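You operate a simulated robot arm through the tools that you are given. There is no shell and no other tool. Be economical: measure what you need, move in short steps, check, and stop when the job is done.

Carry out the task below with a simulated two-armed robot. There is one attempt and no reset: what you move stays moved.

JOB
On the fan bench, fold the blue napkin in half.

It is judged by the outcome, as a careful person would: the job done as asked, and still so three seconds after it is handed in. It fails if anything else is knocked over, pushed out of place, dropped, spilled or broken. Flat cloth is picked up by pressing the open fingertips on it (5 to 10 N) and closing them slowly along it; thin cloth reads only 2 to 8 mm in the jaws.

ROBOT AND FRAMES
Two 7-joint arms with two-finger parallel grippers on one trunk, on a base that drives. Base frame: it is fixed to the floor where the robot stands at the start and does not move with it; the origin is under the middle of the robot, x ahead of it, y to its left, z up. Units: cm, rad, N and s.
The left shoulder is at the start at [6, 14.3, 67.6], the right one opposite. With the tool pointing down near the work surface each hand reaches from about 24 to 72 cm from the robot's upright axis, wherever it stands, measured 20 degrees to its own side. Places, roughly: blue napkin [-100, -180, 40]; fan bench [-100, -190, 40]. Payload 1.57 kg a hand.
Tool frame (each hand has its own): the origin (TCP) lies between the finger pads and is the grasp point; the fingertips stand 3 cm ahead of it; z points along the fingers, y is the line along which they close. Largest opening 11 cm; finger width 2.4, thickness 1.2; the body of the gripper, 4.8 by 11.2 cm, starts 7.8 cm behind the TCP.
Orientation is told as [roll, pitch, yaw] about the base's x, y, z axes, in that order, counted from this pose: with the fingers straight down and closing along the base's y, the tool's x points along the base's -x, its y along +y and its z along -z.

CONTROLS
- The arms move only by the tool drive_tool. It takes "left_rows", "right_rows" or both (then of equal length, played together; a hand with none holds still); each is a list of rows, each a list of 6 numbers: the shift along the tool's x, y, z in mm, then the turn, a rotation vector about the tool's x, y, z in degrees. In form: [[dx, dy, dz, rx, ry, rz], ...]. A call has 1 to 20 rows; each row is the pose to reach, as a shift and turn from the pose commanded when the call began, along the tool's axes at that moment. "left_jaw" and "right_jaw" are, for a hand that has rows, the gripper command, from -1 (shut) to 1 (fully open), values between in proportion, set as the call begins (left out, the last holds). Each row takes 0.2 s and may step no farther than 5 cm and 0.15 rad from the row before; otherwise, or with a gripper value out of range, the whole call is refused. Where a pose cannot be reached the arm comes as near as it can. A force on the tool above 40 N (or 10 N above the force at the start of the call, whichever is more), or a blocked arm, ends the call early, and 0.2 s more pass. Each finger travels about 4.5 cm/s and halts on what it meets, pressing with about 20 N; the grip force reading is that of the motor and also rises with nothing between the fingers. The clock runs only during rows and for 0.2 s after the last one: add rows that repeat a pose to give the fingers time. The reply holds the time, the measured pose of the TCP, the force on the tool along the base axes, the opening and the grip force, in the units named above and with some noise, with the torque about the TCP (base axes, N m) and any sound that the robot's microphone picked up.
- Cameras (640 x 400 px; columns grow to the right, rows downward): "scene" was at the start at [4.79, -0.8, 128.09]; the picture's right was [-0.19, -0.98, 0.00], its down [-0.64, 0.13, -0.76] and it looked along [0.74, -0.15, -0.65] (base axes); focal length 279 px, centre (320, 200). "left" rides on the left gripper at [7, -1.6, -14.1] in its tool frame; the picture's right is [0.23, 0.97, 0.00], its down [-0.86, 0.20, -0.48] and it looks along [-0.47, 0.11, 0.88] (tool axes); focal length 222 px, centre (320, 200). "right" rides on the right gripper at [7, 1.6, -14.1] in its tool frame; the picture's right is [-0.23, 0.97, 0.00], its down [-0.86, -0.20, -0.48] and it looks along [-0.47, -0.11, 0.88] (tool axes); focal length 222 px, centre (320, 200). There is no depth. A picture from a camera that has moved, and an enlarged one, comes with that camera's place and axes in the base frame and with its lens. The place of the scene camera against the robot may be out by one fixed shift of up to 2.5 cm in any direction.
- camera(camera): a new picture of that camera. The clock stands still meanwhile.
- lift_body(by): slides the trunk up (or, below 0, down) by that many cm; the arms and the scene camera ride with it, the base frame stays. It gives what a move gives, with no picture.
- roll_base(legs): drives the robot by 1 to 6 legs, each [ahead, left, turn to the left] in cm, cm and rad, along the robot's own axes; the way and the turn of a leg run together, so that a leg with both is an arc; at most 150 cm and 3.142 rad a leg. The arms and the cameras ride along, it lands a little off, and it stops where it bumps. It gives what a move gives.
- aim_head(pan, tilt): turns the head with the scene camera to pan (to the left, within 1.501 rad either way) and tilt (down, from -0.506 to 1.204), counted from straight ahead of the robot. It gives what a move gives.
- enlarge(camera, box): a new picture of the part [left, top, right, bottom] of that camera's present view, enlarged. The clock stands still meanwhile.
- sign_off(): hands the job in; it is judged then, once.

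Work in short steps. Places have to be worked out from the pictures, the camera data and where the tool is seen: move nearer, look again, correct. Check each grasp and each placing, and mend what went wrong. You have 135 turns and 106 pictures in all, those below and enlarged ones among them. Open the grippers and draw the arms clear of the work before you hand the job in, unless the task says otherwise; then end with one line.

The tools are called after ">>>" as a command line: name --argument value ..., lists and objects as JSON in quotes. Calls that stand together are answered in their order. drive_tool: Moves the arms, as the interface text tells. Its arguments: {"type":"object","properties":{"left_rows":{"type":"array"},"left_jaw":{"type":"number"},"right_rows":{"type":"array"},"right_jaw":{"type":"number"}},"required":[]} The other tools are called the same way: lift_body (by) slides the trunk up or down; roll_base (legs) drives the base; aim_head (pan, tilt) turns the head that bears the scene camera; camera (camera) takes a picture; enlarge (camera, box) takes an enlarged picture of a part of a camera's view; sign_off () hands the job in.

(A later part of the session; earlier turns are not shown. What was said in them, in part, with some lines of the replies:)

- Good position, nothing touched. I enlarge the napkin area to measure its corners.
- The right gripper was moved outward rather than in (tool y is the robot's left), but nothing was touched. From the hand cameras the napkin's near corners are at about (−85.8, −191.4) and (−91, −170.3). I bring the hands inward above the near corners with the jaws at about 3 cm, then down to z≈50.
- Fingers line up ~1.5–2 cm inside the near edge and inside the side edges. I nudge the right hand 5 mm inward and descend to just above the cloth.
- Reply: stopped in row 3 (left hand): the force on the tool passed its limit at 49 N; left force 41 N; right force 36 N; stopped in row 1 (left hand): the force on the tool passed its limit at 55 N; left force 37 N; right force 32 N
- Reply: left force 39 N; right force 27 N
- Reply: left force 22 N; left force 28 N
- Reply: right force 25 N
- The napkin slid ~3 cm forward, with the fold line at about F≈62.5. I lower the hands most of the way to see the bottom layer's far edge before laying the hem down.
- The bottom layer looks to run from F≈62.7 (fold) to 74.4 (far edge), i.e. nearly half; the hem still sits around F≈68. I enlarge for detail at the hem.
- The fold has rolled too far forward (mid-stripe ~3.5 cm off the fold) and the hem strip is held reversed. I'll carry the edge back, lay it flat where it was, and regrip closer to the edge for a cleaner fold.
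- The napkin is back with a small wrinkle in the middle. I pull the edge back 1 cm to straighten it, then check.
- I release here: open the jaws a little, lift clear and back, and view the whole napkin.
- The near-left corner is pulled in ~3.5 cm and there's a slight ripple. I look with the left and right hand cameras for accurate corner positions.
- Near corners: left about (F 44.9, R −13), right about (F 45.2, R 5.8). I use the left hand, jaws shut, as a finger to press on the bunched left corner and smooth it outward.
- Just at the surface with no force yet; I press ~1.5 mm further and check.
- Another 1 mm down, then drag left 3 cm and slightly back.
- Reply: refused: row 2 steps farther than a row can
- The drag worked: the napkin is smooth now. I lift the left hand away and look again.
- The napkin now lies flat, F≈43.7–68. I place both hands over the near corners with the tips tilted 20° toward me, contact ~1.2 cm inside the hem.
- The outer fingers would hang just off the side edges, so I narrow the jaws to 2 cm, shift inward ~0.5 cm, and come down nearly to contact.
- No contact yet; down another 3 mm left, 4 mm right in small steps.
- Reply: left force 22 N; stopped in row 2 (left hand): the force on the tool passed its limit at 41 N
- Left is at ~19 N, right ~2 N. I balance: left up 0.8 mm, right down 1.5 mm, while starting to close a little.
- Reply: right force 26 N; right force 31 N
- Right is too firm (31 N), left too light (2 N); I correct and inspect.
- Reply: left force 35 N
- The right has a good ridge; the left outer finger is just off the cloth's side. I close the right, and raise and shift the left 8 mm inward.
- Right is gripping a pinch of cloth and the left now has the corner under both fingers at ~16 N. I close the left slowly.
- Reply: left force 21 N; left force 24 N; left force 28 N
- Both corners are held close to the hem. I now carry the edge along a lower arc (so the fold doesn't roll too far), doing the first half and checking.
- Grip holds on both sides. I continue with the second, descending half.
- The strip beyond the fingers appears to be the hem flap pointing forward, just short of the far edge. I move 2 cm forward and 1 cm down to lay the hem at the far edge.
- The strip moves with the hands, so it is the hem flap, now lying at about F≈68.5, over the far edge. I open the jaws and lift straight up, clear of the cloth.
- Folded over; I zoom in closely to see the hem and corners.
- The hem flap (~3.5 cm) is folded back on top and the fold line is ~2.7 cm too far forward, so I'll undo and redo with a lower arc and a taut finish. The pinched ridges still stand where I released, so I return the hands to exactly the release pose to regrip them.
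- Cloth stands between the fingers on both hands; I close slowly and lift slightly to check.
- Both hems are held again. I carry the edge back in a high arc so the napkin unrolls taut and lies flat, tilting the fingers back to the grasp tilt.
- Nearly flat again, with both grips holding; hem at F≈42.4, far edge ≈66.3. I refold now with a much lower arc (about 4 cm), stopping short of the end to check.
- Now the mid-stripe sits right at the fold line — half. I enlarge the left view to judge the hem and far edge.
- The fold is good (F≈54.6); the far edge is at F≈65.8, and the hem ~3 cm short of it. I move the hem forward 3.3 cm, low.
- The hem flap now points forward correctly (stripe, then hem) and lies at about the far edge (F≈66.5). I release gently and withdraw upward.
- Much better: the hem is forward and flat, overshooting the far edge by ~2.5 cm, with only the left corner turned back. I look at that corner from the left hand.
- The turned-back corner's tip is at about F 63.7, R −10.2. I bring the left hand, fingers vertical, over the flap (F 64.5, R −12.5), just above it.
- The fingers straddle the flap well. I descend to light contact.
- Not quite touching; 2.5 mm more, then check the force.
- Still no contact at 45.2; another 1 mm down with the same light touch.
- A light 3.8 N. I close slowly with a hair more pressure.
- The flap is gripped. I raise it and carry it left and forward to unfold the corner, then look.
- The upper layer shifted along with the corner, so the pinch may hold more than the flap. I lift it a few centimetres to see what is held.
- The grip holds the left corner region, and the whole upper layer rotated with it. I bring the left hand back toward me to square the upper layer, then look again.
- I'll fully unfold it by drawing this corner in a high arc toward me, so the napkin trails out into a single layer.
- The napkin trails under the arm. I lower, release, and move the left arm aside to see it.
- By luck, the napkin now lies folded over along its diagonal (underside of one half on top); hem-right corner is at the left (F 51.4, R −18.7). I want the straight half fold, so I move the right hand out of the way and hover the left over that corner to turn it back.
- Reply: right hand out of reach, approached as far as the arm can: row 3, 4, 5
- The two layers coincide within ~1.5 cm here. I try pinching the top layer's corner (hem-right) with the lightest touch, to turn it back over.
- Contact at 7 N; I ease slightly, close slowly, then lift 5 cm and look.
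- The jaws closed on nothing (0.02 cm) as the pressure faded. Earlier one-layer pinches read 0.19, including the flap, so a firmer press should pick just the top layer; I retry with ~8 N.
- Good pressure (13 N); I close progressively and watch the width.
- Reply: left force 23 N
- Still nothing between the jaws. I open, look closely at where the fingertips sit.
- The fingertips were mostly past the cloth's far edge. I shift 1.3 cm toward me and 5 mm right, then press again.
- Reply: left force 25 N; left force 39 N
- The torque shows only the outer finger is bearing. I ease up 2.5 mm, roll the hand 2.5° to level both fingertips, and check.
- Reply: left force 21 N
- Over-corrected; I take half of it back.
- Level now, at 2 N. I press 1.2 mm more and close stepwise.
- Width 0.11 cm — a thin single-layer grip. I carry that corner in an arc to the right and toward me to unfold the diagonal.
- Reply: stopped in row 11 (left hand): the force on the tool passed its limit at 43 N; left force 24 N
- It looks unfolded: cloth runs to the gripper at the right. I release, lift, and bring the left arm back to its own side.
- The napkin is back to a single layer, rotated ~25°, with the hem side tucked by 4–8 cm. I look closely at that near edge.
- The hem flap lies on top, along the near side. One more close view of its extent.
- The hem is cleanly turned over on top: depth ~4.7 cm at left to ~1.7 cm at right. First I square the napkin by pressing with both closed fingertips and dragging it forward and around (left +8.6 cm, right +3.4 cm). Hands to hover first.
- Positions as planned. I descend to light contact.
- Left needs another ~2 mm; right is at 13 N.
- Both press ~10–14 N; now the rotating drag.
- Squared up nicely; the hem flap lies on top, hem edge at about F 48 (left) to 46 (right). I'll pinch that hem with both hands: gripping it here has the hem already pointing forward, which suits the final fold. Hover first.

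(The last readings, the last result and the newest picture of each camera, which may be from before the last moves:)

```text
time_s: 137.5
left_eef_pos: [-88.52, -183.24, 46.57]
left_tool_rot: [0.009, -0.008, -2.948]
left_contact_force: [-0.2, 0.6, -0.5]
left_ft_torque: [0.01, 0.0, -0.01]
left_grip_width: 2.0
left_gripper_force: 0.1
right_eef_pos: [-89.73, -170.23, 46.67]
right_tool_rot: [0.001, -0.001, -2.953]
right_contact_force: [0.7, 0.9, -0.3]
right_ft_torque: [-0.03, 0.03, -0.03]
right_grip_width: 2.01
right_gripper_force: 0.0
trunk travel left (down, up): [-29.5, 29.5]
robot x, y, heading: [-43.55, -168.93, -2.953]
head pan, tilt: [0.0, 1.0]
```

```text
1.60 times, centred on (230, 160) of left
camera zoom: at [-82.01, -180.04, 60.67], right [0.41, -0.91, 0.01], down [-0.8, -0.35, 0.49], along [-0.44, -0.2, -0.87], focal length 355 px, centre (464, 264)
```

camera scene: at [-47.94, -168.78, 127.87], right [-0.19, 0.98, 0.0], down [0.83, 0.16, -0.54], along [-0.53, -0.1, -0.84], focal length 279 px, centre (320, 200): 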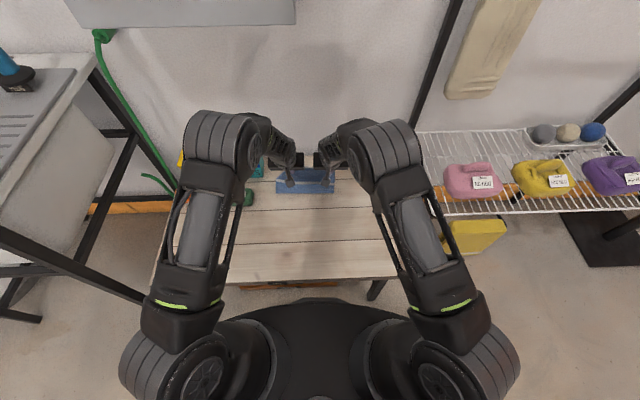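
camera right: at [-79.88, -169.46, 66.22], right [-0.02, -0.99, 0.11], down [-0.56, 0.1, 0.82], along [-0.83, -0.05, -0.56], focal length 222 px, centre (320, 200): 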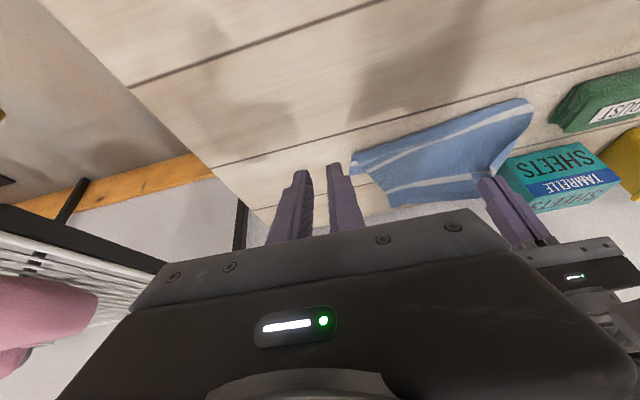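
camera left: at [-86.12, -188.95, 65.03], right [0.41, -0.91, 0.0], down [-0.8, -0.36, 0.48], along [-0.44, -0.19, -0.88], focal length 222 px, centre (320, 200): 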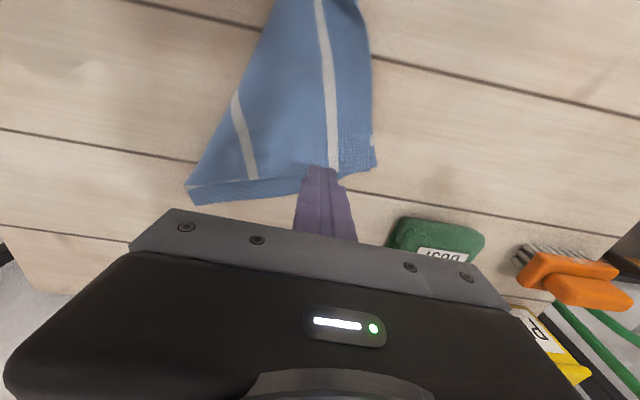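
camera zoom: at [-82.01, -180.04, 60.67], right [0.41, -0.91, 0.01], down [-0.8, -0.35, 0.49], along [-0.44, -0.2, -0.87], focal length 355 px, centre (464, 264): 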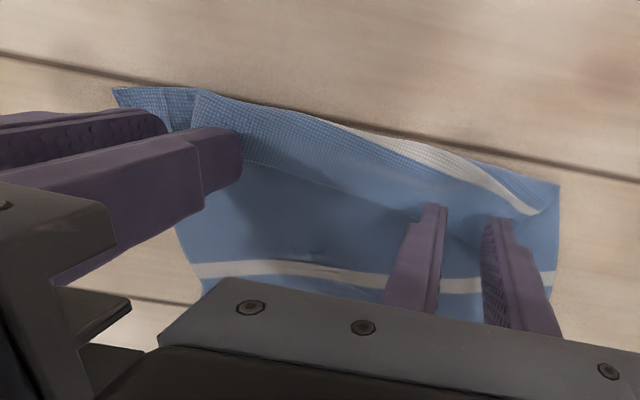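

The hem edge is at F≈47.3 (left) and 46.2 (right). I shift both hands 7–8 mm toward me and descend.

>>> drive_tool --left_rows '[[8, 0, 0, 0, 0, 0], [8, 0, 9, 0, 0, 0], [8, 0, 14, 0, 0, 0], [8, 0, 14, 0, 0, 0]]' --right_rows '[[7, 0, 0, 0, 0, 0], [7, 0, 9, 0, 0, 0], [7, 0, 14.5, 0, 0, 0], [7, 0, 14.5, 0, 0, 0]]'

>>> drive_tool --left_rows '[[0, 0, 1, 0, 0, 0], [0, 0, 1, 0, 0, 0]]' --right_rows '[[0, 0, 1, 0, 0, 0], [0, 0, 1, 0, 0, 0]]'

```text
time_s: 138.5
left_eef_pos: [-87.62, -182.92, 45.15]
left_tool_rot: [0.009, -0.007, -2.948]
left_contact_force: [0.1, -0.9, 7.2]
left_ft_torque: [0.13, -0.03, 0.01]
left_grip_width: 1.99
left_gripper_force: 0.0
right_eef_pos: [-89.02, -169.95, 45.26]
right_tool_rot: [0.003, 0.001, -2.953]
right_contact_force: [-0.1, -0.2, -0.7]
right_ft_torque: [0.02, -0.01, -0.01]
right_grip_width: 1.99
right_gripper_force: 0.0
trunk travel left (down, up): [-29.5, 29.5]
robot x, y, heading: [-43.33, -168.98, -2.954]
head pan, tilt: [0.0, 1.0]
```

```text
time_s: 139.1
left_eef_pos: [-87.73, -182.78, 45.24]
left_tool_rot: [0.009, -0.009, -2.949]
left_contact_force: [3.8, -2.6, 32.0]
left_ft_torque: [0.37, -0.1, -0.04]
left_grip_width: 1.88
left_gripper_force: 0.0
right_eef_pos: [-88.89, -169.99, 45.31]
right_tool_rot: [0.004, -0.001, -2.95]
right_contact_force: [-0.2, -0.6, -0.2]
right_ft_torque: [0.02, 0.04, -0.01]
right_grip_width: 2.02
right_gripper_force: 0.1
trunk travel left (down, up): [-29.5, 29.5]
robot x, y, heading: [-43.79, -169.32, -2.951]
head pan, tilt: [0.0, 1.0]
```

Left too firm (32 N, inner finger heavier), right not yet touching; I adjust both.

>>> drive_tool --left_rows '[[0, 0, -1.3, 0.4, 0, 0], [0, 0, -1.3, 0.4, 0, 0]]' --right_rows '[[0, 0, 1.6, 0, 0, 0], [0, 0, 1.6, 0, 0, 0]]'

```text
time_s: 139.7
left_eef_pos: [-87.64, -182.83, 45.21]
left_tool_rot: [0.002, -0.008, -2.95]
left_contact_force: [-1.4, -1.9, 7.3]
left_ft_torque: [-0.02, 0.06, -0.02]
left_grip_width: 1.95
left_gripper_force: 0.0
right_eef_pos: [-88.87, -170.18, 45.21]
right_tool_rot: [0.003, -0.003, -2.954]
right_contact_force: [3.7, 4.2, 23.1]
right_ft_torque: [0.24, 0.01, -0.05]
right_grip_width: 2.03
right_gripper_force: 0.2
trunk travel left (down, up): [-29.5, 29.5]
robot x, y, heading: [-43.46, -168.96, -2.953]
head pan, tilt: [0.0, 1.0]
```

Left is balanced at 7 N; I ease the right a little, then close both in steps.

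>>> drive_tool --left_rows '[[0, 0, 0.4, 0, 0, 0], [0, 0, 0.4, 0, 0, 0]]' --right_rows '[[0, 0, -0.6, 0.5, 0, 0], [0, 0, -0.6, 0.5, 0, 0]]' --left_jaw -0.72 --right_jaw -0.72

>>> drive_tool --left_rows '[[0, 0, 0, 0, 0, 0], [0, 0, 0, 0, 0, 0]]' --right_rows '[[0, 0, 0, 0, 0, 0], [0, 0, 0, 0, 0, 0]]' --left_jaw -0.83 --right_jaw -0.83

>>> drive_tool --left_rows '[[0, 0, 0, 0, 0, 0], [0, 0, 0, 0, 0, 0], [0, 0, 0, 0, 0, 0]]' --right_rows '[[0, 0, 0, 0, 0, 0], [0, 0, 0, 0, 0, 0], [0, 0, 0, 0, 0, 0]]' --left_jaw -1 --right_jaw -1

```text
time_s: 140.3
left_eef_pos: [-87.61, -182.9, 45.11]
left_tool_rot: [0.001, -0.007, -2.95]
left_contact_force: [1.4, 2.3, 16.0]
left_ft_torque: [0.09, -0.08, -0.01]
left_grip_width: 1.52
left_gripper_force: 0.0
right_eef_pos: [-88.92, -170.2, 45.09]
right_tool_rot: [-0.006, -0.005, -2.953]
right_contact_force: [-1.6, -1.4, 16.3]
right_ft_torque: [-0.16, 0.06, -0.05]
right_grip_width: 1.46
right_gripper_force: 0.0
trunk travel left (down, up): [-29.5, 29.5]
robot x, y, heading: [-43.51, -168.43, -2.95]
head pan, tilt: [0.0, 1.0]
```

```text
time_s: 140.9
left_eef_pos: [-87.47, -182.97, 45.2]
left_tool_rot: [0.002, -0.01, -2.951]
left_contact_force: [0.4, 1.0, 16.0]
left_ft_torque: [0.12, -0.04, -0.01]
left_grip_width: 0.81
left_gripper_force: 0.0
right_eef_pos: [-88.99, -170.13, 45.13]
right_tool_rot: [-0.006, -0.005, -2.954]
right_contact_force: [-0.6, -4.0, 18.7]
right_ft_torque: [-0.2, 0.0, 0.0]
right_grip_width: 1.07
right_gripper_force: 1.1
trunk travel left (down, up): [-29.5, 29.5]
robot x, y, heading: [-43.28, -168.88, -2.954]
head pan, tilt: [0.0, 1.0]
```

```text
time_s: 141.7
left_eef_pos: [-87.61, -182.97, 45.09]
left_tool_rot: [0.002, -0.008, -2.951]
left_contact_force: [-0.6, 0.7, 18.0]
left_ft_torque: [0.06, -0.08, -0.02]
left_grip_width: 0.01
left_gripper_force: 20.3
right_eef_pos: [-88.77, -170.14, 45.19]
right_tool_rot: [-0.004, -0.002, -2.954]
right_contact_force: [-0.1, -5.1, 19.2]
right_ft_torque: [-0.2, 0.0, -0.06]
right_grip_width: 0.2
right_gripper_force: 19.7
trunk travel left (down, up): [-29.5, 29.5]
robot x, y, heading: [-43.76, -168.93, -2.954]
head pan, tilt: [0.0, 1.0]
```

Right holds (0.20); the left slipped. I lift the left slightly, reopen to 3 cm and press again.

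>>> drive_tool --left_rows '[[0, 0, -6, 0, 0, 0], [0, 0, -6, 0, 0, 0], [0, 0, -6, 0, 0, 0], [0, 0, -1, 0, 0, 0], [0, 0, 0, 0, 0, 0], [0, 0, 0, 0, 0, 0]]' --left_jaw -0.45

>>> drive_tool --left_rows '[[0, 0, 0.3, 0, 0, 0], [0, 0, 0.3, 0, 0, 0]]' --left_jaw -0.55

>>> drive_tool --left_rows '[[0, 0, 0, 0, 0, 0], [0, 0, 0, 0, 0, 0]]' --left_jaw -0.65

>>> enlarge --camera "left" --box '[200, 80, 440, 240]'

```text
time_s: 143.1
left_eef_pos: [-87.67, -182.8, 45.14]
left_tool_rot: [0.001, -0.009, -2.95]
left_contact_force: [5.6, -3.5, 26.9]
left_ft_torque: [-0.11, -0.26, -0.01]
left_grip_width: 3.02
left_gripper_force: 0.0
right_eef_pos: [-88.83, -170.08, 45.19]
right_tool_rot: [-0.006, -0.005, -2.954]
right_contact_force: [-2.1, -4.8, 16.4]
right_ft_torque: [-0.16, 0.01, -0.02]
right_grip_width: 0.18
right_gripper_force: 19.9
trunk travel left (down, up): [-29.5, 29.5]
robot x, y, heading: [-43.55, -168.99, -2.955]
head pan, tilt: [0.0, 1.0]
```

```text
time_s: 143.7
left_eef_pos: [-87.8, -182.76, 45.19]
left_tool_rot: [0.0, -0.012, -2.953]
left_contact_force: [0.3, 0.1, 28.7]
left_ft_torque: [-0.12, -0.17, 0.0]
left_grip_width: 2.41
left_gripper_force: 0.0
right_eef_pos: [-88.89, -170.25, 45.11]
right_tool_rot: [-0.004, -0.002, -2.953]
right_contact_force: [-1.9, -3.4, 15.5]
right_ft_torque: [-0.17, 0.06, -0.03]
right_grip_width: 0.2
right_gripper_force: 20.4
trunk travel left (down, up): [-29.5, 29.5]
robot x, y, heading: [-43.54, -169.12, -2.951]
head pan, tilt: [0.0, 1.0]
```

```text
time_s: 144.3
left_eef_pos: [-87.77, -182.77, 45.18]
left_tool_rot: [-0.001, -0.011, -2.952]
left_contact_force: [-1.1, 2.2, 33.9]
left_ft_torque: [-0.05, -0.11, -0.04]
left_grip_width: 1.96
left_gripper_force: 0.1
right_eef_pos: [-88.88, -170.17, 45.14]
right_tool_rot: [-0.005, -0.003, -2.953]
right_contact_force: [-1.8, -4.6, 11.9]
right_ft_torque: [-0.16, 0.04, -0.06]
right_grip_width: 0.2
right_gripper_force: 19.9
trunk travel left (down, up): [-29.5, 29.5]
robot x, y, heading: [-43.66, -168.5, -2.952]
head pan, tilt: [0.0, 1.0]
```

```text
2.50 times, centred on (320, 160) of left
camera zoom: at [-81.16, -179.66, 59.18], right [0.41, -0.91, 0.0], down [-0.8, -0.36, 0.49], along [-0.45, -0.2, -0.87], focal length 555 px, centre (320, 300)
```

zoom: 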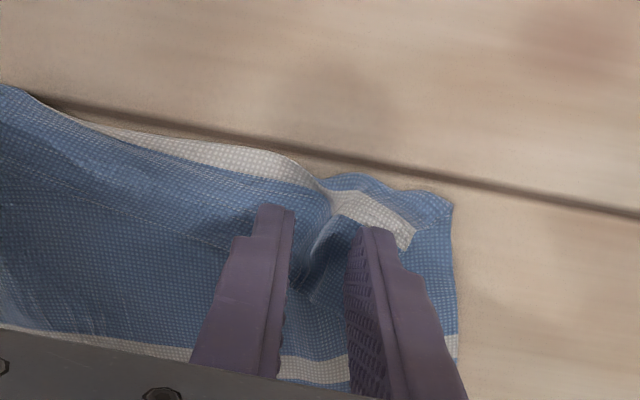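

A ridge of the flap is standing between the left fingers now. I keep closing.

>>> drive_tool --left_rows '[[0, 0, -0.8, 0, 0, 0], [0, 0, -0.8, 0, 0, 0]]' --left_jaw -0.78

>>> drive_tool --left_rows '[[0, 0, 0, 0, 0, 0], [0, 0, 0, 0, 0, 0], [0, 0, 0, 0, 0, 0], [0, 0, 0, 0, 0, 0]]' --left_jaw -1

```text
time_s: 144.9
left_eef_pos: [-87.61, -182.67, 45.19]
left_tool_rot: [0.003, -0.009, -2.951]
left_contact_force: [-1.9, 4.7, 21.4]
left_ft_torque: [0.11, 0.0, 0.0]
left_grip_width: 1.22
left_gripper_force: 0.0
right_eef_pos: [-89.04, -170.2, 45.22]
right_tool_rot: [-0.007, -0.002, -2.953]
right_contact_force: [-0.3, -4.0, 19.4]
right_ft_torque: [-0.16, -0.03, 0.0]
right_grip_width: 0.19
right_gripper_force: 19.6
trunk travel left (down, up): [-29.5, 29.5]
robot x, y, heading: [-43.56, -169.18, -2.952]
head pan, tilt: [0.0, 1.0]
```

```text
time_s: 145.9
left_eef_pos: [-87.59, -182.75, 45.14]
left_tool_rot: [0.001, -0.009, -2.951]
left_contact_force: [0.0, 4.3, 18.7]
left_ft_torque: [0.18, 0.04, -0.02]
left_grip_width: 0.51
left_gripper_force: 20.2
right_eef_pos: [-89.0, -170.17, 45.28]
right_tool_rot: [-0.004, -0.001, -2.953]
right_contact_force: [0.5, -4.9, 17.7]
right_ft_torque: [-0.19, 0.0, -0.04]
right_grip_width: 0.16
right_gripper_force: 20.3
trunk travel left (down, up): [-29.5, 29.5]
robot x, y, heading: [-43.59, -169.07, -2.954]
head pan, tilt: [0.0, 1.0]
```

Both hold (0.51 and 0.16). I lift, carry the hem toward me and pull it straight, low, to flatten the napkin.

>>> drive_tool --left_rows '[[0, 0, -20, 0, 0, 0], [5, 0, -45, 0, 0, 0], [15, 0, -65, 0, 0, 0], [30, 2, -70, 0, 0, 0], [45, 4, -60, 0, 0, 0], [58, 5, -42, 0, 0, 0], [68, 5, -24, 0, 0, 0], [75, 5, -12, 0, 0, 0], [80, 5, -10, 0, 0, 0]]' --right_rows '[[0, 0, -20, 0, 0, 0], [5, 0, -45, 0, 0, 0], [14, 0, -65, 0, 0, 0], [27, -2, -70, 0, 0, 0], [40, -4, -60, 0, 0, 0], [52, -5, -42, 0, 0, 0], [61, -5, -24, 0, 0, 0], [67, -5, -12, 0, 0, 0], [72, -5, -10, 0, 0, 0]]'

>>> enlarge --camera "scene" --box '[240, 150, 380, 270]'

```text
time_s: 147.9
left_eef_pos: [-79.59, -181.71, 46.13]
left_tool_rot: [0.0, -0.008, -2.953]
left_contact_force: [-1.8, 23.5, -0.1]
left_ft_torque: [0.71, 0.04, -0.12]
left_grip_width: 0.21
left_gripper_force: 20.1
right_eef_pos: [-82.02, -168.37, 45.96]
right_tool_rot: [-0.003, 0.0, -2.951]
right_contact_force: [1.3, -23.7, 0.9]
right_ft_torque: [-0.68, -0.05, -0.18]
right_grip_width: 0.22
right_gripper_force: 20.7
trunk travel left (down, up): [-29.5, 29.5]
robot x, y, heading: [-43.71, -168.46, -2.952]
head pan, tilt: [0.0, 1.0]
```

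```text
3.33 times, centred on (310, 210) of scene
camera zoom: at [-47.94, -168.8, 127.87], right [-0.19, 0.98, 0.0], down [0.83, 0.16, -0.54], along [-0.53, -0.1, -0.84], focal length 931 px, centre (353, 167)
```

zoom: 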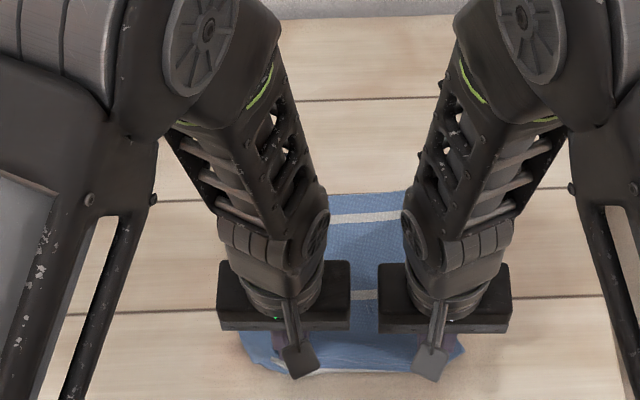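

The napkin is stretched flat with the hem doubled up in the grips (far edge F≈56.5, mid-stripe 44.4, so the hem's flat position is ≈32.3). I now fold forward in a low arc, relaxing the side tension, stopping ~1.5 cm short to check.

>>> drive_tool --left_rows '[[-8, -3, -12, 0, 0, 0], [-20, -5, -22, 0, 0, 0], [-34, -5, -27, 0, 0, 0], [-48, -5, -28, 0, 0, 0], [-62, -5, -27, 0, 0, 0], [-76, -5, -25, 0, 0, 0], [-90, -5, -22, 0, 0, 0], [-104, -5, -18, 0, 0, 0], [-118, -5, -14, 0, 0, 0], [-131, -5, -10, 0, 0, 0], [-143, -5, -6, 0, 0, 0], [-152, -5, -3, 0, 0, 0], [-152, -5, -3, 0, 0, 0]]' --right_rows '[[-8, 3, -12, 0, 0, 0], [-20, 5, -22, 0, 0, 0], [-34, 5, -27, 0, 0, 0], [-48, 5, -28, 0, 0, 0], [-62, 5, -27, 0, 0, 0], [-76, 5, -25, 0, 0, 0], [-90, 5, -22, 0, 0, 0], [-104, 5, -18, 0, 0, 0], [-118, 5, -14, 0, 0, 0], [-131, 5, -10, 0, 0, 0], [-143, 5, -6, 0, 0, 0], [-152, 5, -3, 0, 0, 0], [-152, 5, -3, 0, 0, 0]]'

>>> enlarge --camera "left" --box '[30, 20, 450, 250]'

```text
time_s: 150.7
left_eef_pos: [-94.61, -184.16, 46.38]
left_tool_rot: [0.002, -0.007, -2.95]
left_contact_force: [-0.4, 2.3, -0.4]
left_ft_torque: [0.1, 0.01, 0.0]
left_grip_width: 0.16
left_gripper_force: 20.1
right_eef_pos: [-96.8, -171.59, 46.37]
right_tool_rot: [-0.006, 0.0, -2.951]
right_contact_force: [0.6, -2.7, -0.7]
right_ft_torque: [-0.1, 0.0, -0.03]
right_grip_width: 0.2
right_gripper_force: 19.5
trunk travel left (down, up): [-29.5, 29.5]
robot x, y, heading: [-43.34, -169.11, -2.952]
head pan, tilt: [0.0, 1.0]
```

```text
1.52 times, centred on (240, 135) of left
camera zoom: at [-88.1, -181.04, 60.55], right [0.41, -0.91, 0.0], down [-0.8, -0.36, 0.48], along [-0.44, -0.2, -0.87], focal length 338 px, centre (442, 299)
```

zoom: 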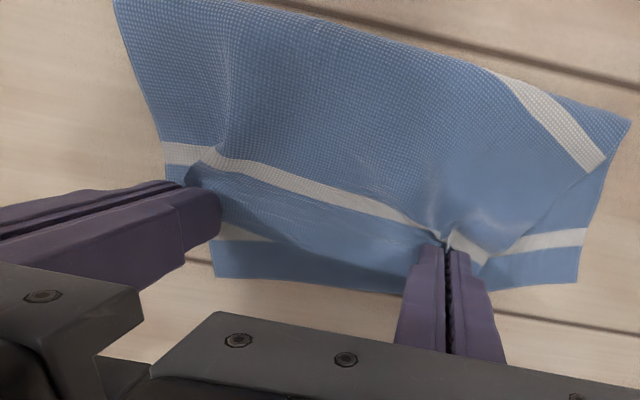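

The hem is nearly there on the left but ~3.5 cm short on the right, since the napkin is turned ~13°. I move the right hand forward 3.5 cm and the left 0.6 cm to match the far edge.

>>> drive_tool --left_rows '[[-2, 0, -3, 0, 0, 0], [-3, 1, -3, 0, 0, 0], [-5, 2, 0, 0, 0, 0], [-6, 3, 4, 0, 0, 0], [-6, 3, 8, 0, 0, 0]]' --right_rows '[[-9, 0, -3, 0, 0, 0], [-18, 0, -3, 0, 0, 0], [-27, 0, 0, 0, 0, 0], [-35, 0, 4, 0, 0, 0], [-35, 0, 8, 0, 0, 0]]'

>>> drive_tool --left_rows '[[0, 0, 0, 0, 0, 0], [0, 0, 0, 0, 0, 0], [0, 0, -10, 0, 0, 0], [0, 0, -35, 0, 0, 0], [0, 10, -75, 0, 0, 0], [30, 45, -90, 0, 0, 0], [70, 70, -95, 0, 0, 0], [110, 90, -95, 0, 0, 0]]' --right_rows '[[0, 0, 0, 0, 0, 0], [0, 0, 0, 0, 0, 0], [0, 0, -10, 0, 0, 0], [0, 0, -35, 0, 0, 0], [0, -10, -75, 0, 0, 0], [30, -45, -90, 0, 0, 0], [70, -70, -95, 0, 0, 0], [110, -90, -95, 0, 0, 0]]' --left_jaw -0.75 --right_jaw -0.75

>>> enlarge --camera "scene" --box '[250, 165, 370, 250]'

```text
time_s: 151.9
left_eef_pos: [-95.35, -184.61, 45.68]
left_tool_rot: [0.0, -0.006, -2.952]
left_contact_force: [-3.4, 6.1, 0.6]
left_ft_torque: [0.2, 0.09, 0.04]
left_grip_width: 0.2
left_gripper_force: 20.1
right_eef_pos: [-100.2, -172.35, 45.63]
right_tool_rot: [-0.005, 0.0, -2.952]
right_contact_force: [1.8, -6.1, 0.6]
right_ft_torque: [-0.19, -0.08, -0.07]
right_grip_width: 0.21
right_gripper_force: 20.3
trunk travel left (down, up): [-29.5, 29.5]
robot x, y, heading: [-43.66, -169.0, -2.951]
head pan, tilt: [0.0, 1.0]
```

```text
time_s: 153.7
left_eef_pos: [-82.71, -191.28, 54.98]
left_tool_rot: [0.003, -0.007, -2.951]
left_contact_force: [0.2, -0.1, -0.1]
left_ft_torque: [-0.04, 0.0, -0.02]
left_grip_width: 1.41
left_gripper_force: 0.1
right_eef_pos: [-91.12, -161.43, 54.69]
right_tool_rot: [-0.005, 0.001, -2.953]
right_contact_force: [-0.7, 0.2, -0.1]
right_ft_torque: [0.03, 0.01, -0.01]
right_grip_width: 1.36
right_gripper_force: 0.0
trunk travel left (down, up): [-29.5, 29.5]
robot x, y, heading: [-43.34, -168.61, -2.958]
head pan, tilt: [0.0, 1.0]
```

```text
4.71 times, centred on (310, 208) of scene
camera zoom: at [-47.92, -168.8, 127.87], right [-0.19, 0.98, 0.0], down [0.83, 0.16, -0.54], along [-0.53, -0.1, -0.84], focal length 1315 px, centre (367, 165)
```

zoom: 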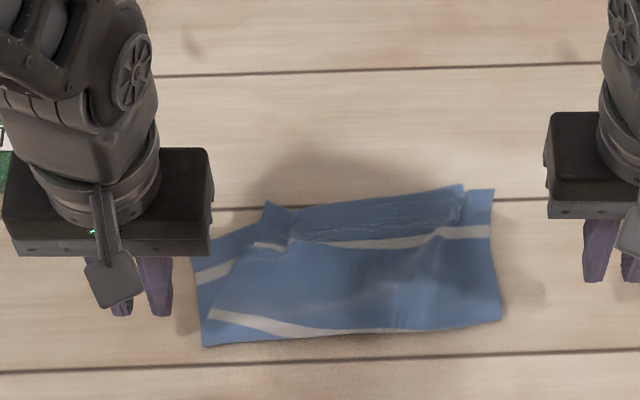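

Very close: the napkin is folded about in half; only the upper-left corner is drawn in/tucked. I return the left hand to its release pose and regrip the ridge still standing there.

>>> drive_tool --left_rows '[[-40, -20, 0, 0, 0, 0], [-80, -45, 5, 0, 0, 0], [-110, -80, 20, 0, 0, 0], [-110, -90, 60, 0, 0, 0], [-110, -90, 85, 0, 0, 0], [-110, -90, 95, 0, 0, 0], [-110, -90, 95, 0, 0, 0]]' --left_jaw -0.65

>>> drive_tool --left_rows '[[0, 0, 0, 0, 0, 0], [0, 0, 0, 0, 0, 0], [0, 0, 0, 0, 0, 0], [0, 0, 0, 0, 0, 0]]' --left_jaw -1

```text
time_s: 155.3
left_eef_pos: [-95.32, -184.69, 45.84]
left_tool_rot: [0.001, -0.007, -2.951]
left_contact_force: [-0.3, -0.7, -0.2]
left_ft_torque: [-0.01, 0.0, -0.01]
left_grip_width: 1.93
left_gripper_force: 0.1
right_eef_pos: [-91.15, -161.44, 54.81]
right_tool_rot: [-0.006, 0.002, -2.951]
right_contact_force: [0.3, 0.4, 1.0]
right_ft_torque: [-0.02, 0.01, 0.01]
right_grip_width: 1.35
right_gripper_force: 0.1
trunk travel left (down, up): [-29.5, 29.5]
robot x, y, heading: [-43.31, -168.78, -2.95]
head pan, tilt: [0.0, 1.0]
```

```text
time_s: 156.3
left_eef_pos: [-95.34, -184.75, 45.68]
left_tool_rot: [0.001, -0.007, -2.951]
left_contact_force: [-0.4, -0.3, 0.7]
left_ft_torque: [0.03, -0.01, -0.03]
left_grip_width: 0.19
left_gripper_force: 20.3
right_eef_pos: [-91.11, -161.51, 54.63]
right_tool_rot: [-0.007, 0.0, -2.953]
right_contact_force: [-0.4, 0.1, 1.0]
right_ft_torque: [-0.01, 0.03, 0.03]
right_grip_width: 1.37
right_gripper_force: 0.1
trunk travel left (down, up): [-29.5, 29.5]
robot x, y, heading: [-43.32, -168.97, -2.953]
head pan, tilt: [0.0, 1.0]
```

Gripped (0.19). I lift it, swing out left, lower, and draw back in to the right, so the tucked corner trails outward.

>>> drive_tool --left_rows '[[0, 5, -25, 0, 0, 0], [4, 15, -48, 0, 0, 0], [10, 30, -52, 0, 0, 0], [16, 45, -50, 0, 0, 0], [20, 55, -42, 0, 0, 0], [22, 56, -30, 0, 0, 0], [23, 52, -24, 0, 0, 0], [24, 42, -18, 0, 0, 0], [25, 32, -12, 0, 0, 0], [26, 22, -7, 0, 0, 0], [27, 14, -3, 0, 0, 0], [27, 14, -3, 0, 0, 0]]'

>>> enlarge --camera "left" --box '[100, 40, 460, 240]'

```text
time_s: 158.9
left_eef_pos: [-92.25, -185.5, 45.79]
left_tool_rot: [0.003, -0.007, -2.95]
left_contact_force: [0.7, -0.3, 0.6]
left_ft_torque: [0.0, 0.0, -0.01]
left_grip_width: 0.18
left_gripper_force: 19.8
right_eef_pos: [-91.39, -161.3, 54.72]
right_tool_rot: [-0.005, 0.002, -2.952]
right_contact_force: [0.5, -0.9, 0.8]
right_ft_torque: [0.06, 0.0, 0.02]
right_grip_width: 1.41
right_gripper_force: 0.0
trunk travel left (down, up): [-29.5, 29.5]
robot x, y, heading: [-43.44, -168.81, -2.951]
head pan, tilt: [0.0, 1.0]
```

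```text
1.78 times, centred on (280, 140) of left
camera zoom: at [-85.75, -182.31, 59.95], right [0.41, -0.91, 0.0], down [-0.8, -0.36, 0.48], along [-0.44, -0.2, -0.87], focal length 395 px, centre (391, 307)
```

zoom: 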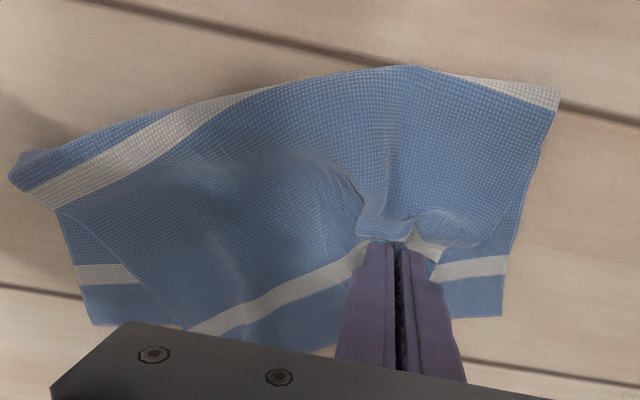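

The left is better, but the right part got pulled ~5 cm left. I release and withdraw the left hand, and bring the right hand over the upper layer's right hem corner (F≈55.8, R≈0.2) to draw it back right.

>>> drive_tool --left_rows '[[0, 0, 2, 0, 0, 0], [0, 0, 2, 0, 0, 0], [0, 0, -10, 0, 0, 0], [0, 0, -40, 0, 0, 0], [0, 10, -80, 0, 0, 0], [20, 50, -95, 0, 0, 0], [45, 90, -95, 0, 0, 0], [70, 130, -95, 0, 0, 0]]' --left_jaw -0.75

>>> drive_tool --right_rows '[[-20, 25, 0, 0, 0, 0], [-45, 55, 0, 0, 0, 0], [-70, 85, 10, 0, 0, 0], [-90, 115, 30, 0, 0, 0], [-98, 135, 60, 0, 0, 0], [-98, 135, 85, 0, 0, 0], [-98, 135, 92, 0, 0, 0], [-98, 135, 92, 0, 0, 0]]' --right_jaw -0.636

```text
time_s: 160.7
left_eef_pos: [-83.11, -196.95, 55.15]
left_tool_rot: [0.001, -0.007, -2.951]
left_contact_force: [0.0, 0.4, -0.9]
left_ft_torque: [0.02, -0.04, 0.0]
left_grip_width: 1.39
left_gripper_force: 0.1
right_eef_pos: [-91.14, -161.43, 54.77]
right_tool_rot: [-0.005, -0.001, -2.954]
right_contact_force: [0.7, -0.3, 0.1]
right_ft_torque: [0.01, 0.0, 0.02]
right_grip_width: 1.38
right_gripper_force: 0.1
trunk travel left (down, up): [-29.5, 29.5]
robot x, y, heading: [-43.37, -168.89, -2.956]
head pan, tilt: [0.0, 1.0]
```

```text
time_s: 162.5
left_eef_pos: [-83.17, -197.0, 55.23]
left_tool_rot: [0.003, -0.008, -2.951]
left_contact_force: [-0.1, -0.5, -0.5]
left_ft_torque: [0.04, 0.02, -0.01]
left_grip_width: 1.38
left_gripper_force: 0.0
right_eef_pos: [-98.23, -176.28, 45.74]
right_tool_rot: [-0.005, -0.001, -2.953]
right_contact_force: [0.4, 0.1, -0.3]
right_ft_torque: [0.01, 0.02, -0.02]
right_grip_width: 2.0
right_gripper_force: 0.1
trunk travel left (down, up): [-29.5, 29.5]
robot x, y, heading: [-43.41, -168.98, -2.953]
head pan, tilt: [0.0, 1.0]
```

The hand is 2.4 cm too far right; I shift, then press to contact.

>>> drive_tool --right_rows '[[-2, 12, -3, 0, 0, 0], [-2, 24, -3, 0, 0, 0], [-2, 24, 3, 0, 0, 0], [-2, 24, 6, 0, 0, 0], [-2, 24, 6, 0, 0, 0]]'

>>> drive_tool --right_rows '[[0, 0, 1, 0, 0, 0], [0, 0, 1, 0, 0, 0]]'

```text
time_s: 163.7
left_eef_pos: [-83.05, -196.91, 55.16]
left_tool_rot: [0.003, -0.007, -2.95]
left_contact_force: [0.1, 0.0, 0.4]
left_ft_torque: [-0.04, -0.03, 0.0]
left_grip_width: 1.36
left_gripper_force: 0.0
right_eef_pos: [-98.05, -178.77, 45.15]
right_tool_rot: [-0.004, -0.002, -2.954]
right_contact_force: [1.2, 0.9, 6.7]
right_ft_torque: [0.0, 0.04, 0.01]
right_grip_width: 2.01
right_gripper_force: 0.0
trunk travel left (down, up): [-29.5, 29.5]
robot x, y, heading: [-43.65, -169.11, -2.955]
head pan, tilt: [0.0, 1.0]
```

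```text
time_s: 164.3
left_eef_pos: [-83.15, -196.93, 55.2]
left_tool_rot: [0.002, -0.007, -2.952]
left_contact_force: [-0.4, 0.8, -0.2]
left_ft_torque: [0.0, 0.02, -0.02]
left_grip_width: 1.36
left_gripper_force: 0.1
right_eef_pos: [-97.92, -178.86, 45.11]
right_tool_rot: [-0.004, -0.001, -2.954]
right_contact_force: [-0.5, 2.1, 11.3]
right_ft_torque: [-0.03, 0.06, -0.02]
right_grip_width: 1.99
right_gripper_force: 0.0
trunk travel left (down, up): [-29.5, 29.5]
robot x, y, heading: [-43.51, -169.2, -2.955]
head pan, tilt: [0.0, 1.0]
```

Level contact at 11 N; closing stepwise.

>>> drive_tool --right_rows '[[0, 0, 0.4, 0, 0, 0], [0, 0, 0.4, 0, 0, 0]]' --right_jaw -0.75

>>> drive_tool --right_rows '[[0, 0, 0.2, 0, 0, 0], [0, 0, 0.2, 0, 0, 0]]' --right_jaw -0.86

>>> drive_tool --right_rows '[[0, 0, 0, 0, 0, 0], [0, 0, 0, 0, 0, 0], [0, 0, 0, 0, 0, 0]]' --right_jaw -1

```text
time_s: 164.9
left_eef_pos: [-83.09, -196.9, 55.19]
left_tool_rot: [0.001, -0.007, -2.95]
left_contact_force: [-0.1, 0.7, -0.2]
left_ft_torque: [0.02, 0.01, -0.02]
left_grip_width: 1.38
left_gripper_force: 0.1
right_eef_pos: [-97.95, -178.9, 45.12]
right_tool_rot: [-0.004, -0.001, -2.952]
right_contact_force: [0.1, -2.1, 14.4]
right_ft_torque: [-0.14, 0.1, 0.01]
right_grip_width: 1.46
right_gripper_force: 0.7
trunk travel left (down, up): [-29.5, 29.5]
robot x, y, heading: [-43.29, -169.26, -2.954]
head pan, tilt: [0.0, 1.0]
```

```text
time_s: 165.5
left_eef_pos: [-83.0, -196.86, 55.25]
left_tool_rot: [0.001, -0.009, -2.951]
left_contact_force: [1.3, -0.5, 0.2]
left_ft_torque: [0.02, 0.01, 0.0]
left_grip_width: 1.38
left_gripper_force: 0.0
right_eef_pos: [-97.84, -178.86, 45.07]
right_tool_rot: [-0.005, -0.003, -2.954]
right_contact_force: [-0.6, -0.5, 19.8]
right_ft_torque: [-0.13, 0.12, 0.01]
right_grip_width: 0.83
right_gripper_force: 0.1
trunk travel left (down, up): [-29.5, 29.5]
robot x, y, heading: [-43.52, -168.75, -2.952]
head pan, tilt: [0.0, 1.0]
```

```text
time_s: 166.3
left_eef_pos: [-83.06, -196.86, 55.28]
left_tool_rot: [0.003, -0.008, -2.95]
left_contact_force: [0.0, 0.2, 0.0]
left_ft_torque: [-0.01, -0.02, 0.02]
left_grip_width: 1.38
left_gripper_force: 0.0
right_eef_pos: [-97.93, -178.8, 45.05]
right_tool_rot: [-0.006, -0.003, -2.952]
right_contact_force: [-1.9, -0.9, 25.6]
right_ft_torque: [-0.06, 0.2, 0.01]
right_grip_width: 0.19
right_gripper_force: 20.0
trunk travel left (down, up): [-29.5, 29.5]
robot x, y, heading: [-43.44, -169.25, -2.954]
head pan, tilt: [0.0, 1.0]
```

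Right grips a single layer (0.19). I lift 1.2 cm, draw it right 4.8 cm and forward 0.8 cm, lower, release and retreat, then look.

>>> drive_tool --right_rows '[[0, 0, -8, 0, 0, 0], [-1, -8, -13, 0, 0, 0], [-3, -18, -13, 0, 0, 0], [-5, -28, -13, 0, 0, 0], [-7, -38, -12, 0, 0, 0], [-8, -48, -9, 0, 0, 0], [-8, -48, -5, 0, 0, 0], [-8, -48, -5, 0, 0, 0]]'

>>> drive_tool --right_rows '[[0, 0, 1, 0, 0, 0], [0, 0, 1, 0, 0, 0], [0, 0, -10, 0, 0, 0], [0, 0, -40, 0, 0, 0], [0, -10, -80, 0, 0, 0], [30, -45, -95, 0, 0, 0], [65, -75, -95, 0, 0, 0], [100, -105, -95, 0, 0, 0]]' --right_jaw -0.75

>>> enlarge --camera "scene" --box '[250, 165, 370, 250]'

```text
time_s: 168.1
left_eef_pos: [-83.08, -196.93, 55.23]
left_tool_rot: [0.003, -0.008, -2.95]
left_contact_force: [0.3, -0.5, 0.6]
left_ft_torque: [-0.02, 0.0, 0.0]
left_grip_width: 1.36
left_gripper_force: 0.0
right_eef_pos: [-99.62, -174.31, 45.65]
right_tool_rot: [-0.006, 0.0, -2.953]
right_contact_force: [0.0, 0.4, -0.2]
right_ft_torque: [0.03, 0.04, 0.0]
right_grip_width: 0.19
right_gripper_force: 19.9
trunk travel left (down, up): [-29.5, 29.5]
robot x, y, heading: [-43.63, -169.2, -2.951]
head pan, tilt: [0.0, 1.0]
```

```text
time_s: 169.9
left_eef_pos: [-83.05, -196.94, 55.1]
left_tool_rot: [0.001, -0.007, -2.95]
left_contact_force: [-0.1, -0.7, 0.3]
left_ft_torque: [0.04, -0.01, -0.05]
left_grip_width: 1.36
left_gripper_force: 0.1
right_eef_pos: [-91.53, -162.13, 54.97]
right_tool_rot: [-0.005, -0.001, -2.954]
right_contact_force: [0.2, -0.5, 0.8]
right_ft_torque: [0.02, 0.0, 0.0]
right_grip_width: 1.38
right_gripper_force: 0.1
trunk travel left (down, up): [-29.5, 29.5]
robot x, y, heading: [-43.51, -169.18, -2.953]
head pan, tilt: [0.0, 1.0]
```

```text
4.71 times, centred on (310, 208) of scene
camera zoom: at [-47.93, -168.8, 127.87], right [-0.19, 0.98, 0.0], down [0.83, 0.16, -0.54], along [-0.53, -0.1, -0.84], focal length 1315 px, centre (367, 165)
```

zoom: 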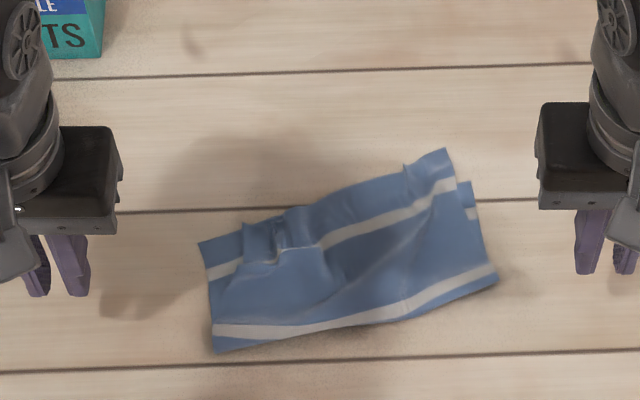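

Now it really is folded in half, with the upper hem's left end ~4 cm in and the right end ~2.5 cm over. I regrip the left ridge (≈F 52.8, R −6) to draw it outward.

>>> drive_tool --left_rows '[[-20, -30, 0, 0, 0, 0], [-40, -60, 0, 0, 0, 0], [-60, -95, 5, 0, 0, 0], [-80, -125, 20, 0, 0, 0], [-88, -143, 50, 0, 0, 0], [-88, -143, 80, 0, 0, 0], [-88, -143, 97, 0, 0, 0], [-88, -143, 98, 0, 0, 0]]' --left_jaw -0.5

>>> drive_tool --left_rows '[[0, 0, 1, 0, 0, 0], [0, 0, 1, 0, 0, 0]]' --left_jaw -0.65

>>> drive_tool --left_rows '[[0, 0, 0, 0, 0, 0], [0, 0, 0, 0, 0, 0], [0, 0, 0, 0, 0, 0], [0, 0, 0, 0, 0, 0]]' --left_jaw -1

```text
time_s: 171.7
left_eef_pos: [-94.33, -184.45, 45.51]
left_tool_rot: [0.002, -0.008, -2.952]
left_contact_force: [-0.4, 0.3, 0.7]
left_ft_torque: [0.01, 0.04, -0.01]
left_grip_width: 2.75
left_gripper_force: 0.1
right_eef_pos: [-91.57, -162.05, 54.97]
right_tool_rot: [-0.006, 0.001, -2.953]
right_contact_force: [-0.2, 0.0, 0.6]
right_ft_torque: [-0.03, 0.03, 0.0]
right_grip_width: 1.4
right_gripper_force: 0.0
trunk travel left (down, up): [-29.5, 29.5]
robot x, y, heading: [-43.46, -168.57, -2.957]
head pan, tilt: [0.0, 1.0]
```

```text
time_s: 172.3
left_eef_pos: [-94.26, -184.7, 45.5]
left_tool_rot: [0.002, -0.007, -2.95]
left_contact_force: [-0.2, -0.4, -0.1]
left_ft_torque: [-0.02, 0.01, -0.03]
left_grip_width: 1.93
left_gripper_force: 0.0
right_eef_pos: [-91.5, -162.13, 55.12]
right_tool_rot: [-0.006, 0.0, -2.953]
right_contact_force: [0.0, -0.5, -0.5]
right_ft_torque: [0.03, 0.0, -0.02]
right_grip_width: 1.38
right_gripper_force: 0.0
trunk travel left (down, up): [-29.5, 29.5]
robot x, y, heading: [-43.59, -168.54, -2.954]
head pan, tilt: [0.0, 1.0]
```

```text
time_s: 173.3
left_eef_pos: [-94.37, -184.56, 45.62]
left_tool_rot: [0.002, -0.007, -2.951]
left_contact_force: [-0.1, -0.4, 0.8]
left_ft_torque: [0.0, -0.03, -0.01]
left_grip_width: 0.22
left_gripper_force: 20.2
right_eef_pos: [-91.51, -162.13, 55.06]
right_tool_rot: [-0.005, 0.0, -2.953]
right_contact_force: [0.1, 0.5, 0.2]
right_ft_torque: [0.0, 0.0, 0.01]
right_grip_width: 1.37
right_gripper_force: 0.1
trunk travel left (down, up): [-29.5, 29.5]
robot x, y, heading: [-43.61, -168.99, -2.955]
head pan, tilt: [0.0, 1.0]
```

Gripped (0.22). I draw it left 2.6 cm, low, then release and retreat.

>>> drive_tool --left_rows '[[0, 2, -8, 0, 0, 0], [2, 10, -11, 0, 0, 0], [4, 18, -11, 0, 0, 0], [6, 26, -9, 0, 0, 0], [7, 26, -3, 0, 0, 0], [7, 26, -1, 0, 0, 0]]'

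>>> drive_tool --left_rows '[[0, 0, 0, 0, 0, 0], [0, 0, 0, 0, 0, 0], [0, 0, -10, 0, 0, 0], [0, 0, -40, 0, 0, 0], [0, 10, -80, 0, 0, 0], [30, 50, -95, 0, 0, 0], [65, 85, -100, 0, 0, 0], [100, 120, -105, 0, 0, 0]]' --left_jaw -0.7

>>> enlarge --camera "scene" --box '[250, 165, 370, 250]'

```text
time_s: 174.7
left_eef_pos: [-93.29, -187.0, 45.54]
left_tool_rot: [0.002, -0.008, -2.948]
left_contact_force: [0.7, -1.3, 1.4]
left_ft_torque: [-0.04, 0.01, -0.01]
left_grip_width: 0.22
left_gripper_force: 19.5
right_eef_pos: [-91.48, -162.18, 55.12]
right_tool_rot: [-0.007, 0.0, -2.952]
right_contact_force: [0.6, -0.1, -0.8]
right_ft_torque: [0.03, 0.01, -0.02]
right_grip_width: 1.4
right_gripper_force: 0.1
trunk travel left (down, up): [-29.5, 29.5]
robot x, y, heading: [-43.72, -168.86, -2.951]
head pan, tilt: [0.0, 1.0]
```

```text
refused: row 6 steps farther than a row can; nothing moved
```

```text
4.71 times, centred on (310, 208) of scene
camera zoom: at [-47.94, -168.8, 127.87], right [-0.19, 0.98, 0.0], down [0.83, 0.16, -0.54], along [-0.53, -0.1, -0.84], focal length 1315 px, centre (367, 165)
```

zoom: 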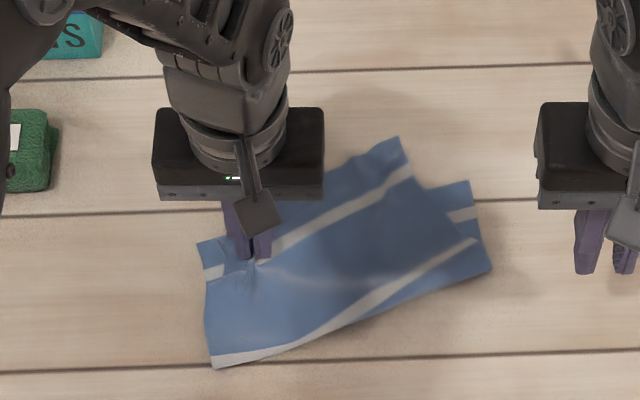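

The left side now matches well, and the left hand still holds it as an anchor. I use the right hand to pinch the upper's right hem corner (≈F 58.5, R 2.6) and bring it right and back into line.

>>> drive_tool --right_rows '[[-30, 20, 0, 0, 0, 0], [-60, 42, 0, 0, 0, 0], [-90, 66, 0, 0, 0, 0], [-115, 95, 10, 0, 0, 0], [-125, 120, 30, 0, 0, 0], [-125, 127, 60, 0, 0, 0], [-125, 127, 88, 0, 0, 0], [-125, 127, 98, 0, 0, 0], [-125, 127, 98, 0, 0, 0]]' --right_jaw -0.6

>>> drive_tool --right_rows '[[0, 0, 1.6, 0, 0, 0], [0, 0, 1.6, 0, 0, 0]]'

```text
time_s: 176.7
left_eef_pos: [-93.15, -187.03, 45.52]
left_tool_rot: [0.002, -0.008, -2.95]
left_contact_force: [-0.1, 0.3, 0.7]
left_ft_torque: [0.01, -0.02, 0.0]
left_grip_width: 0.23
left_gripper_force: 20.3
right_eef_pos: [-101.72, -176.9, 45.33]
right_tool_rot: [-0.008, 0.001, -2.954]
right_contact_force: [-0.4, 0.4, -1.1]
right_ft_torque: [0.01, 0.01, -0.01]
right_grip_width: 2.19
right_gripper_force: 0.0
trunk travel left (down, up): [-29.5, 29.5]
robot x, y, heading: [-43.55, -168.51, -2.953]
head pan, tilt: [0.0, 1.0]
```

```text
time_s: 177.3
left_eef_pos: [-93.28, -186.9, 45.54]
left_tool_rot: [0.002, -0.008, -2.949]
left_contact_force: [1.0, -0.8, -0.7]
left_ft_torque: [-0.02, -0.01, 0.01]
left_grip_width: 0.25
left_gripper_force: 20.1
right_eef_pos: [-101.62, -176.92, 45.22]
right_tool_rot: [-0.005, 0.0, -2.954]
right_contact_force: [-0.2, 0.4, 2.4]
right_ft_torque: [0.05, -0.02, 0.0]
right_grip_width: 2.21
right_gripper_force: 0.0
trunk travel left (down, up): [-29.5, 29.5]
robot x, y, heading: [-43.19, -168.98, -2.952]
head pan, tilt: [0.0, 1.0]
```

Light contact; I press 1 mm more and close in steps.

>>> drive_tool --right_rows '[[0, 0, 1, 0, 0, 0], [0, 0, 1.2, 0, 0, 0]]' --right_jaw -0.7

>>> drive_tool --right_rows '[[0, 0, 0.2, 0, 0, 0], [0, 0, 0.2, 0, 0, 0]]' --right_jaw -0.83

>>> drive_tool --right_rows '[[0, 0, 0, 0, 0, 0], [0, 0, 0, 0, 0, 0], [0, 0, 0, 0, 0, 0]]' --right_jaw -1

```text
time_s: 177.9
left_eef_pos: [-93.11, -187.04, 45.68]
left_tool_rot: [0.0, -0.007, -2.952]
left_contact_force: [-0.1, 0.2, -0.3]
left_ft_torque: [-0.02, 0.03, -0.02]
left_grip_width: 0.21
left_gripper_force: 20.3
right_eef_pos: [-101.73, -176.93, 45.14]
right_tool_rot: [-0.004, -0.003, -2.954]
right_contact_force: [2.6, 2.3, 9.3]
right_ft_torque: [0.06, -0.16, 0.0]
right_grip_width: 1.61
right_gripper_force: 0.0
trunk travel left (down, up): [-29.5, 29.5]
robot x, y, heading: [-43.51, -169.54, -2.954]
head pan, tilt: [0.0, 1.0]
```

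```text
time_s: 178.5
left_eef_pos: [-93.18, -186.88, 45.67]
left_tool_rot: [0.004, -0.008, -2.949]
left_contact_force: [-0.3, 0.3, 1.4]
left_ft_torque: [0.01, 0.02, -0.01]
left_grip_width: 0.22
left_gripper_force: 20.1
right_eef_pos: [-101.69, -176.93, 45.06]
right_tool_rot: [-0.006, -0.003, -2.952]
right_contact_force: [0.0, -0.9, 15.0]
right_ft_torque: [0.04, -0.17, -0.01]
right_grip_width: 0.83
right_gripper_force: 0.2
trunk travel left (down, up): [-29.5, 29.5]
robot x, y, heading: [-43.48, -168.62, -2.955]
head pan, tilt: [0.0, 1.0]
```

```text
time_s: 179.3
left_eef_pos: [-93.14, -187.0, 45.73]
left_tool_rot: [0.003, -0.009, -2.95]
left_contact_force: [-1.2, 1.7, -1.0]
left_ft_torque: [0.04, 0.05, 0.01]
left_grip_width: 0.24
left_gripper_force: 19.8
right_eef_pos: [-101.65, -177.07, 45.12]
right_tool_rot: [-0.004, -0.003, -2.953]
right_contact_force: [-0.6, -0.6, 20.1]
right_ft_torque: [-0.01, -0.19, -0.02]
right_grip_width: 0.2
right_gripper_force: 20.1
trunk travel left (down, up): [-29.5, 29.5]
robot x, y, heading: [-43.83, -168.86, -2.96]
head pan, tilt: [0.0, 1.0]
```

Both hold. I bring the right corner right 3 cm and back 3.3 cm, low, against the left anchor.

>>> drive_tool --right_rows '[[2, -2, -10, 0, 0, 0], [8, -7, -14, 0, 0, 0], [15, -13, -14, 0, 0, 0], [22, -19, -14, 0, 0, 0], [29, -25, -12, 0, 0, 0], [33, -30, -8, 0, 0, 0], [33, -30, -3, 0, 0, 0], [33, -30, -3, 0, 0, 0]]'

```text
time_s: 181.1
left_eef_pos: [-93.2, -186.85, 45.54]
left_tool_rot: [-0.001, -0.008, -2.949]
left_contact_force: [-8.3, 18.3, 0.0]
left_ft_torque: [0.61, 0.24, -0.01]
left_grip_width: 0.38
left_gripper_force: 20.4
right_eef_pos: [-99.0, -173.57, 45.23]
right_tool_rot: [-0.002, 0.0, -2.954]
right_contact_force: [7.9, -19.4, -0.1]
right_ft_torque: [-0.57, -0.25, -0.07]
right_grip_width: 0.23
right_gripper_force: 19.7
trunk travel left (down, up): [-29.5, 29.5]
robot x, y, heading: [-43.82, -168.77, -2.951]
head pan, tilt: [0.0, 1.0]
```

The hem is taut between the hands, as wanted. I relax slightly, release both, lift straight up and retreat, then use the last picture to check.

>>> drive_tool --left_rows '[[0, -2, 0, 0, 0, 0], [0, -2, 0, 0, 0, 0]]' --right_rows '[[0, 2, 0, 0, 0, 0], [0, 2, 0, 0, 0, 0]]'

>>> drive_tool --left_rows '[[0, 0, 0, 0, 0, 0], [0, 0, 0, 0, 0, 0], [0, 0, -10, 0, 0, 0], [0, 0, -40, 0, 0, 0], [0, 10, -75, 0, 0, 0], [25, 35, -95, 0, 0, 0], [55, 65, -100, 0, 0, 0], [85, 95, -100, 0, 0, 0], [110, 120, -110, 0, 0, 0]]' --right_rows '[[0, 0, 0, 0, 0, 0], [0, 0, 0, 0, 0, 0], [0, 0, -10, 0, 0, 0], [0, 0, -40, 0, 0, 0], [0, -10, -75, 0, 0, 0], [25, -35, -95, 0, 0, 0], [55, -65, -100, 0, 0, 0], [85, -95, -100, 0, 0, 0], [110, -100, -110, 0, 0, 0]]' --left_jaw -0.7 --right_jaw -0.7

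>>> enlarge --camera "scene" --box '[250, 165, 370, 250]'

```text
time_s: 181.7
left_eef_pos: [-93.31, -186.71, 45.61]
left_tool_rot: [0.002, -0.008, -2.95]
left_contact_force: [-6.4, 15.3, -0.1]
left_ft_torque: [0.49, 0.21, -0.01]
left_grip_width: 0.27
left_gripper_force: 20.2
right_eef_pos: [-98.91, -173.6, 45.24]
right_tool_rot: [-0.004, 0.0, -2.953]
right_contact_force: [6.3, -14.6, 1.0]
right_ft_torque: [-0.44, -0.2, -0.06]
right_grip_width: 0.25
right_gripper_force: 20.4
trunk travel left (down, up): [-29.5, 29.5]
robot x, y, heading: [-43.39, -168.85, -2.947]
head pan, tilt: [0.0, 1.0]
```

```text
time_s: 183.7
left_eef_pos: [-79.77, -196.54, 56.48]
left_tool_rot: [0.004, -0.007, -2.95]
left_contact_force: [0.5, -0.3, 0.4]
left_ft_torque: [0.02, 0.0, -0.03]
left_grip_width: 1.65
left_gripper_force: 0.0
right_eef_pos: [-90.07, -161.86, 56.52]
right_tool_rot: [-0.005, 0.0, -2.954]
right_contact_force: [0.6, -0.3, -0.4]
right_ft_torque: [-0.02, 0.0, -0.03]
right_grip_width: 1.66
right_gripper_force: 0.0
trunk travel left (down, up): [-29.5, 29.5]
robot x, y, heading: [-43.73, -168.7, -2.951]
head pan, tilt: [0.0, 1.0]
```

```text
4.71 times, centred on (310, 208) of scene
camera zoom: at [-47.93, -168.79, 127.87], right [-0.19, 0.98, 0.0], down [0.83, 0.16, -0.54], along [-0.53, -0.1, -0.84], focal length 1315 px, centre (367, 165)
```

zoom: 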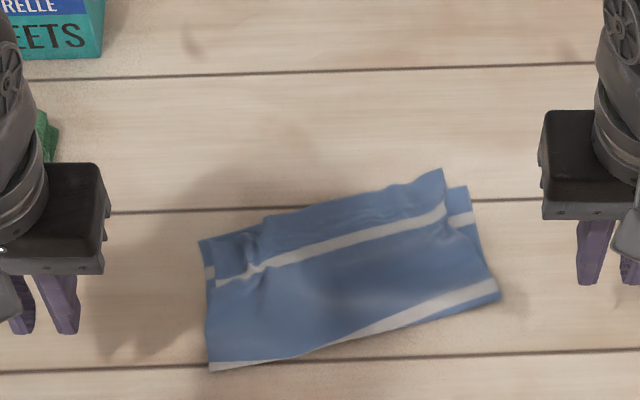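

The hem now lies within about 1–2 cm of the far edge all along, and the napkin is folded in half flat on the bench. I open the grippers and draw the arms back clear.

>>> drive_tool --left_rows '[[20, 20, -30, 0, 0, 0], [40, 30, -65, 0, 0, 0], [60, 30, -100, 0, 0, 0], [60, 30, -140, 0, 0, 0], [60, 30, -140, 0, 0, 0]]' --right_rows '[[20, 0, -30, 0, 0, 0], [40, 0, -65, 0, 0, 0], [60, 0, -100, 0, 0, 0], [80, 0, -130, 0, 0, 0], [80, 0, -130, 0, 0, 0]]' --left_jaw 0.6 --right_jaw 0.6

>>> sign_off

```text
time_s: 184.9
left_eef_pos: [-73.43, -198.33, 70.64]
left_tool_rot: [0.004, -0.007, -2.95]
left_contact_force: [-0.3, 1.0, -0.3]
left_ft_torque: [0.0, 0.01, 0.02]
left_grip_width: 8.83
left_gripper_force: 0.1
right_eef_pos: [-82.31, -160.53, 69.43]
right_tool_rot: [-0.005, -0.002, -2.955]
right_contact_force: [0.8, 0.3, -0.2]
right_ft_torque: [0.0, -0.01, 0.02]
right_grip_width: 8.8
right_gripper_force: 0.1
trunk travel left (down, up): [-29.5, 29.5]
robot x, y, heading: [-43.35, -168.66, -2.955]
head pan, tilt: [0.0, 1.0]
```

```text
The job is handed in.
```

The blue napkin lies folded in half on the fan bench, slightly wrinkled and turned about 13°, with its top edge within about 1–2 cm of the bottom edge; nothing else was moved, and both grippers are open and clear.
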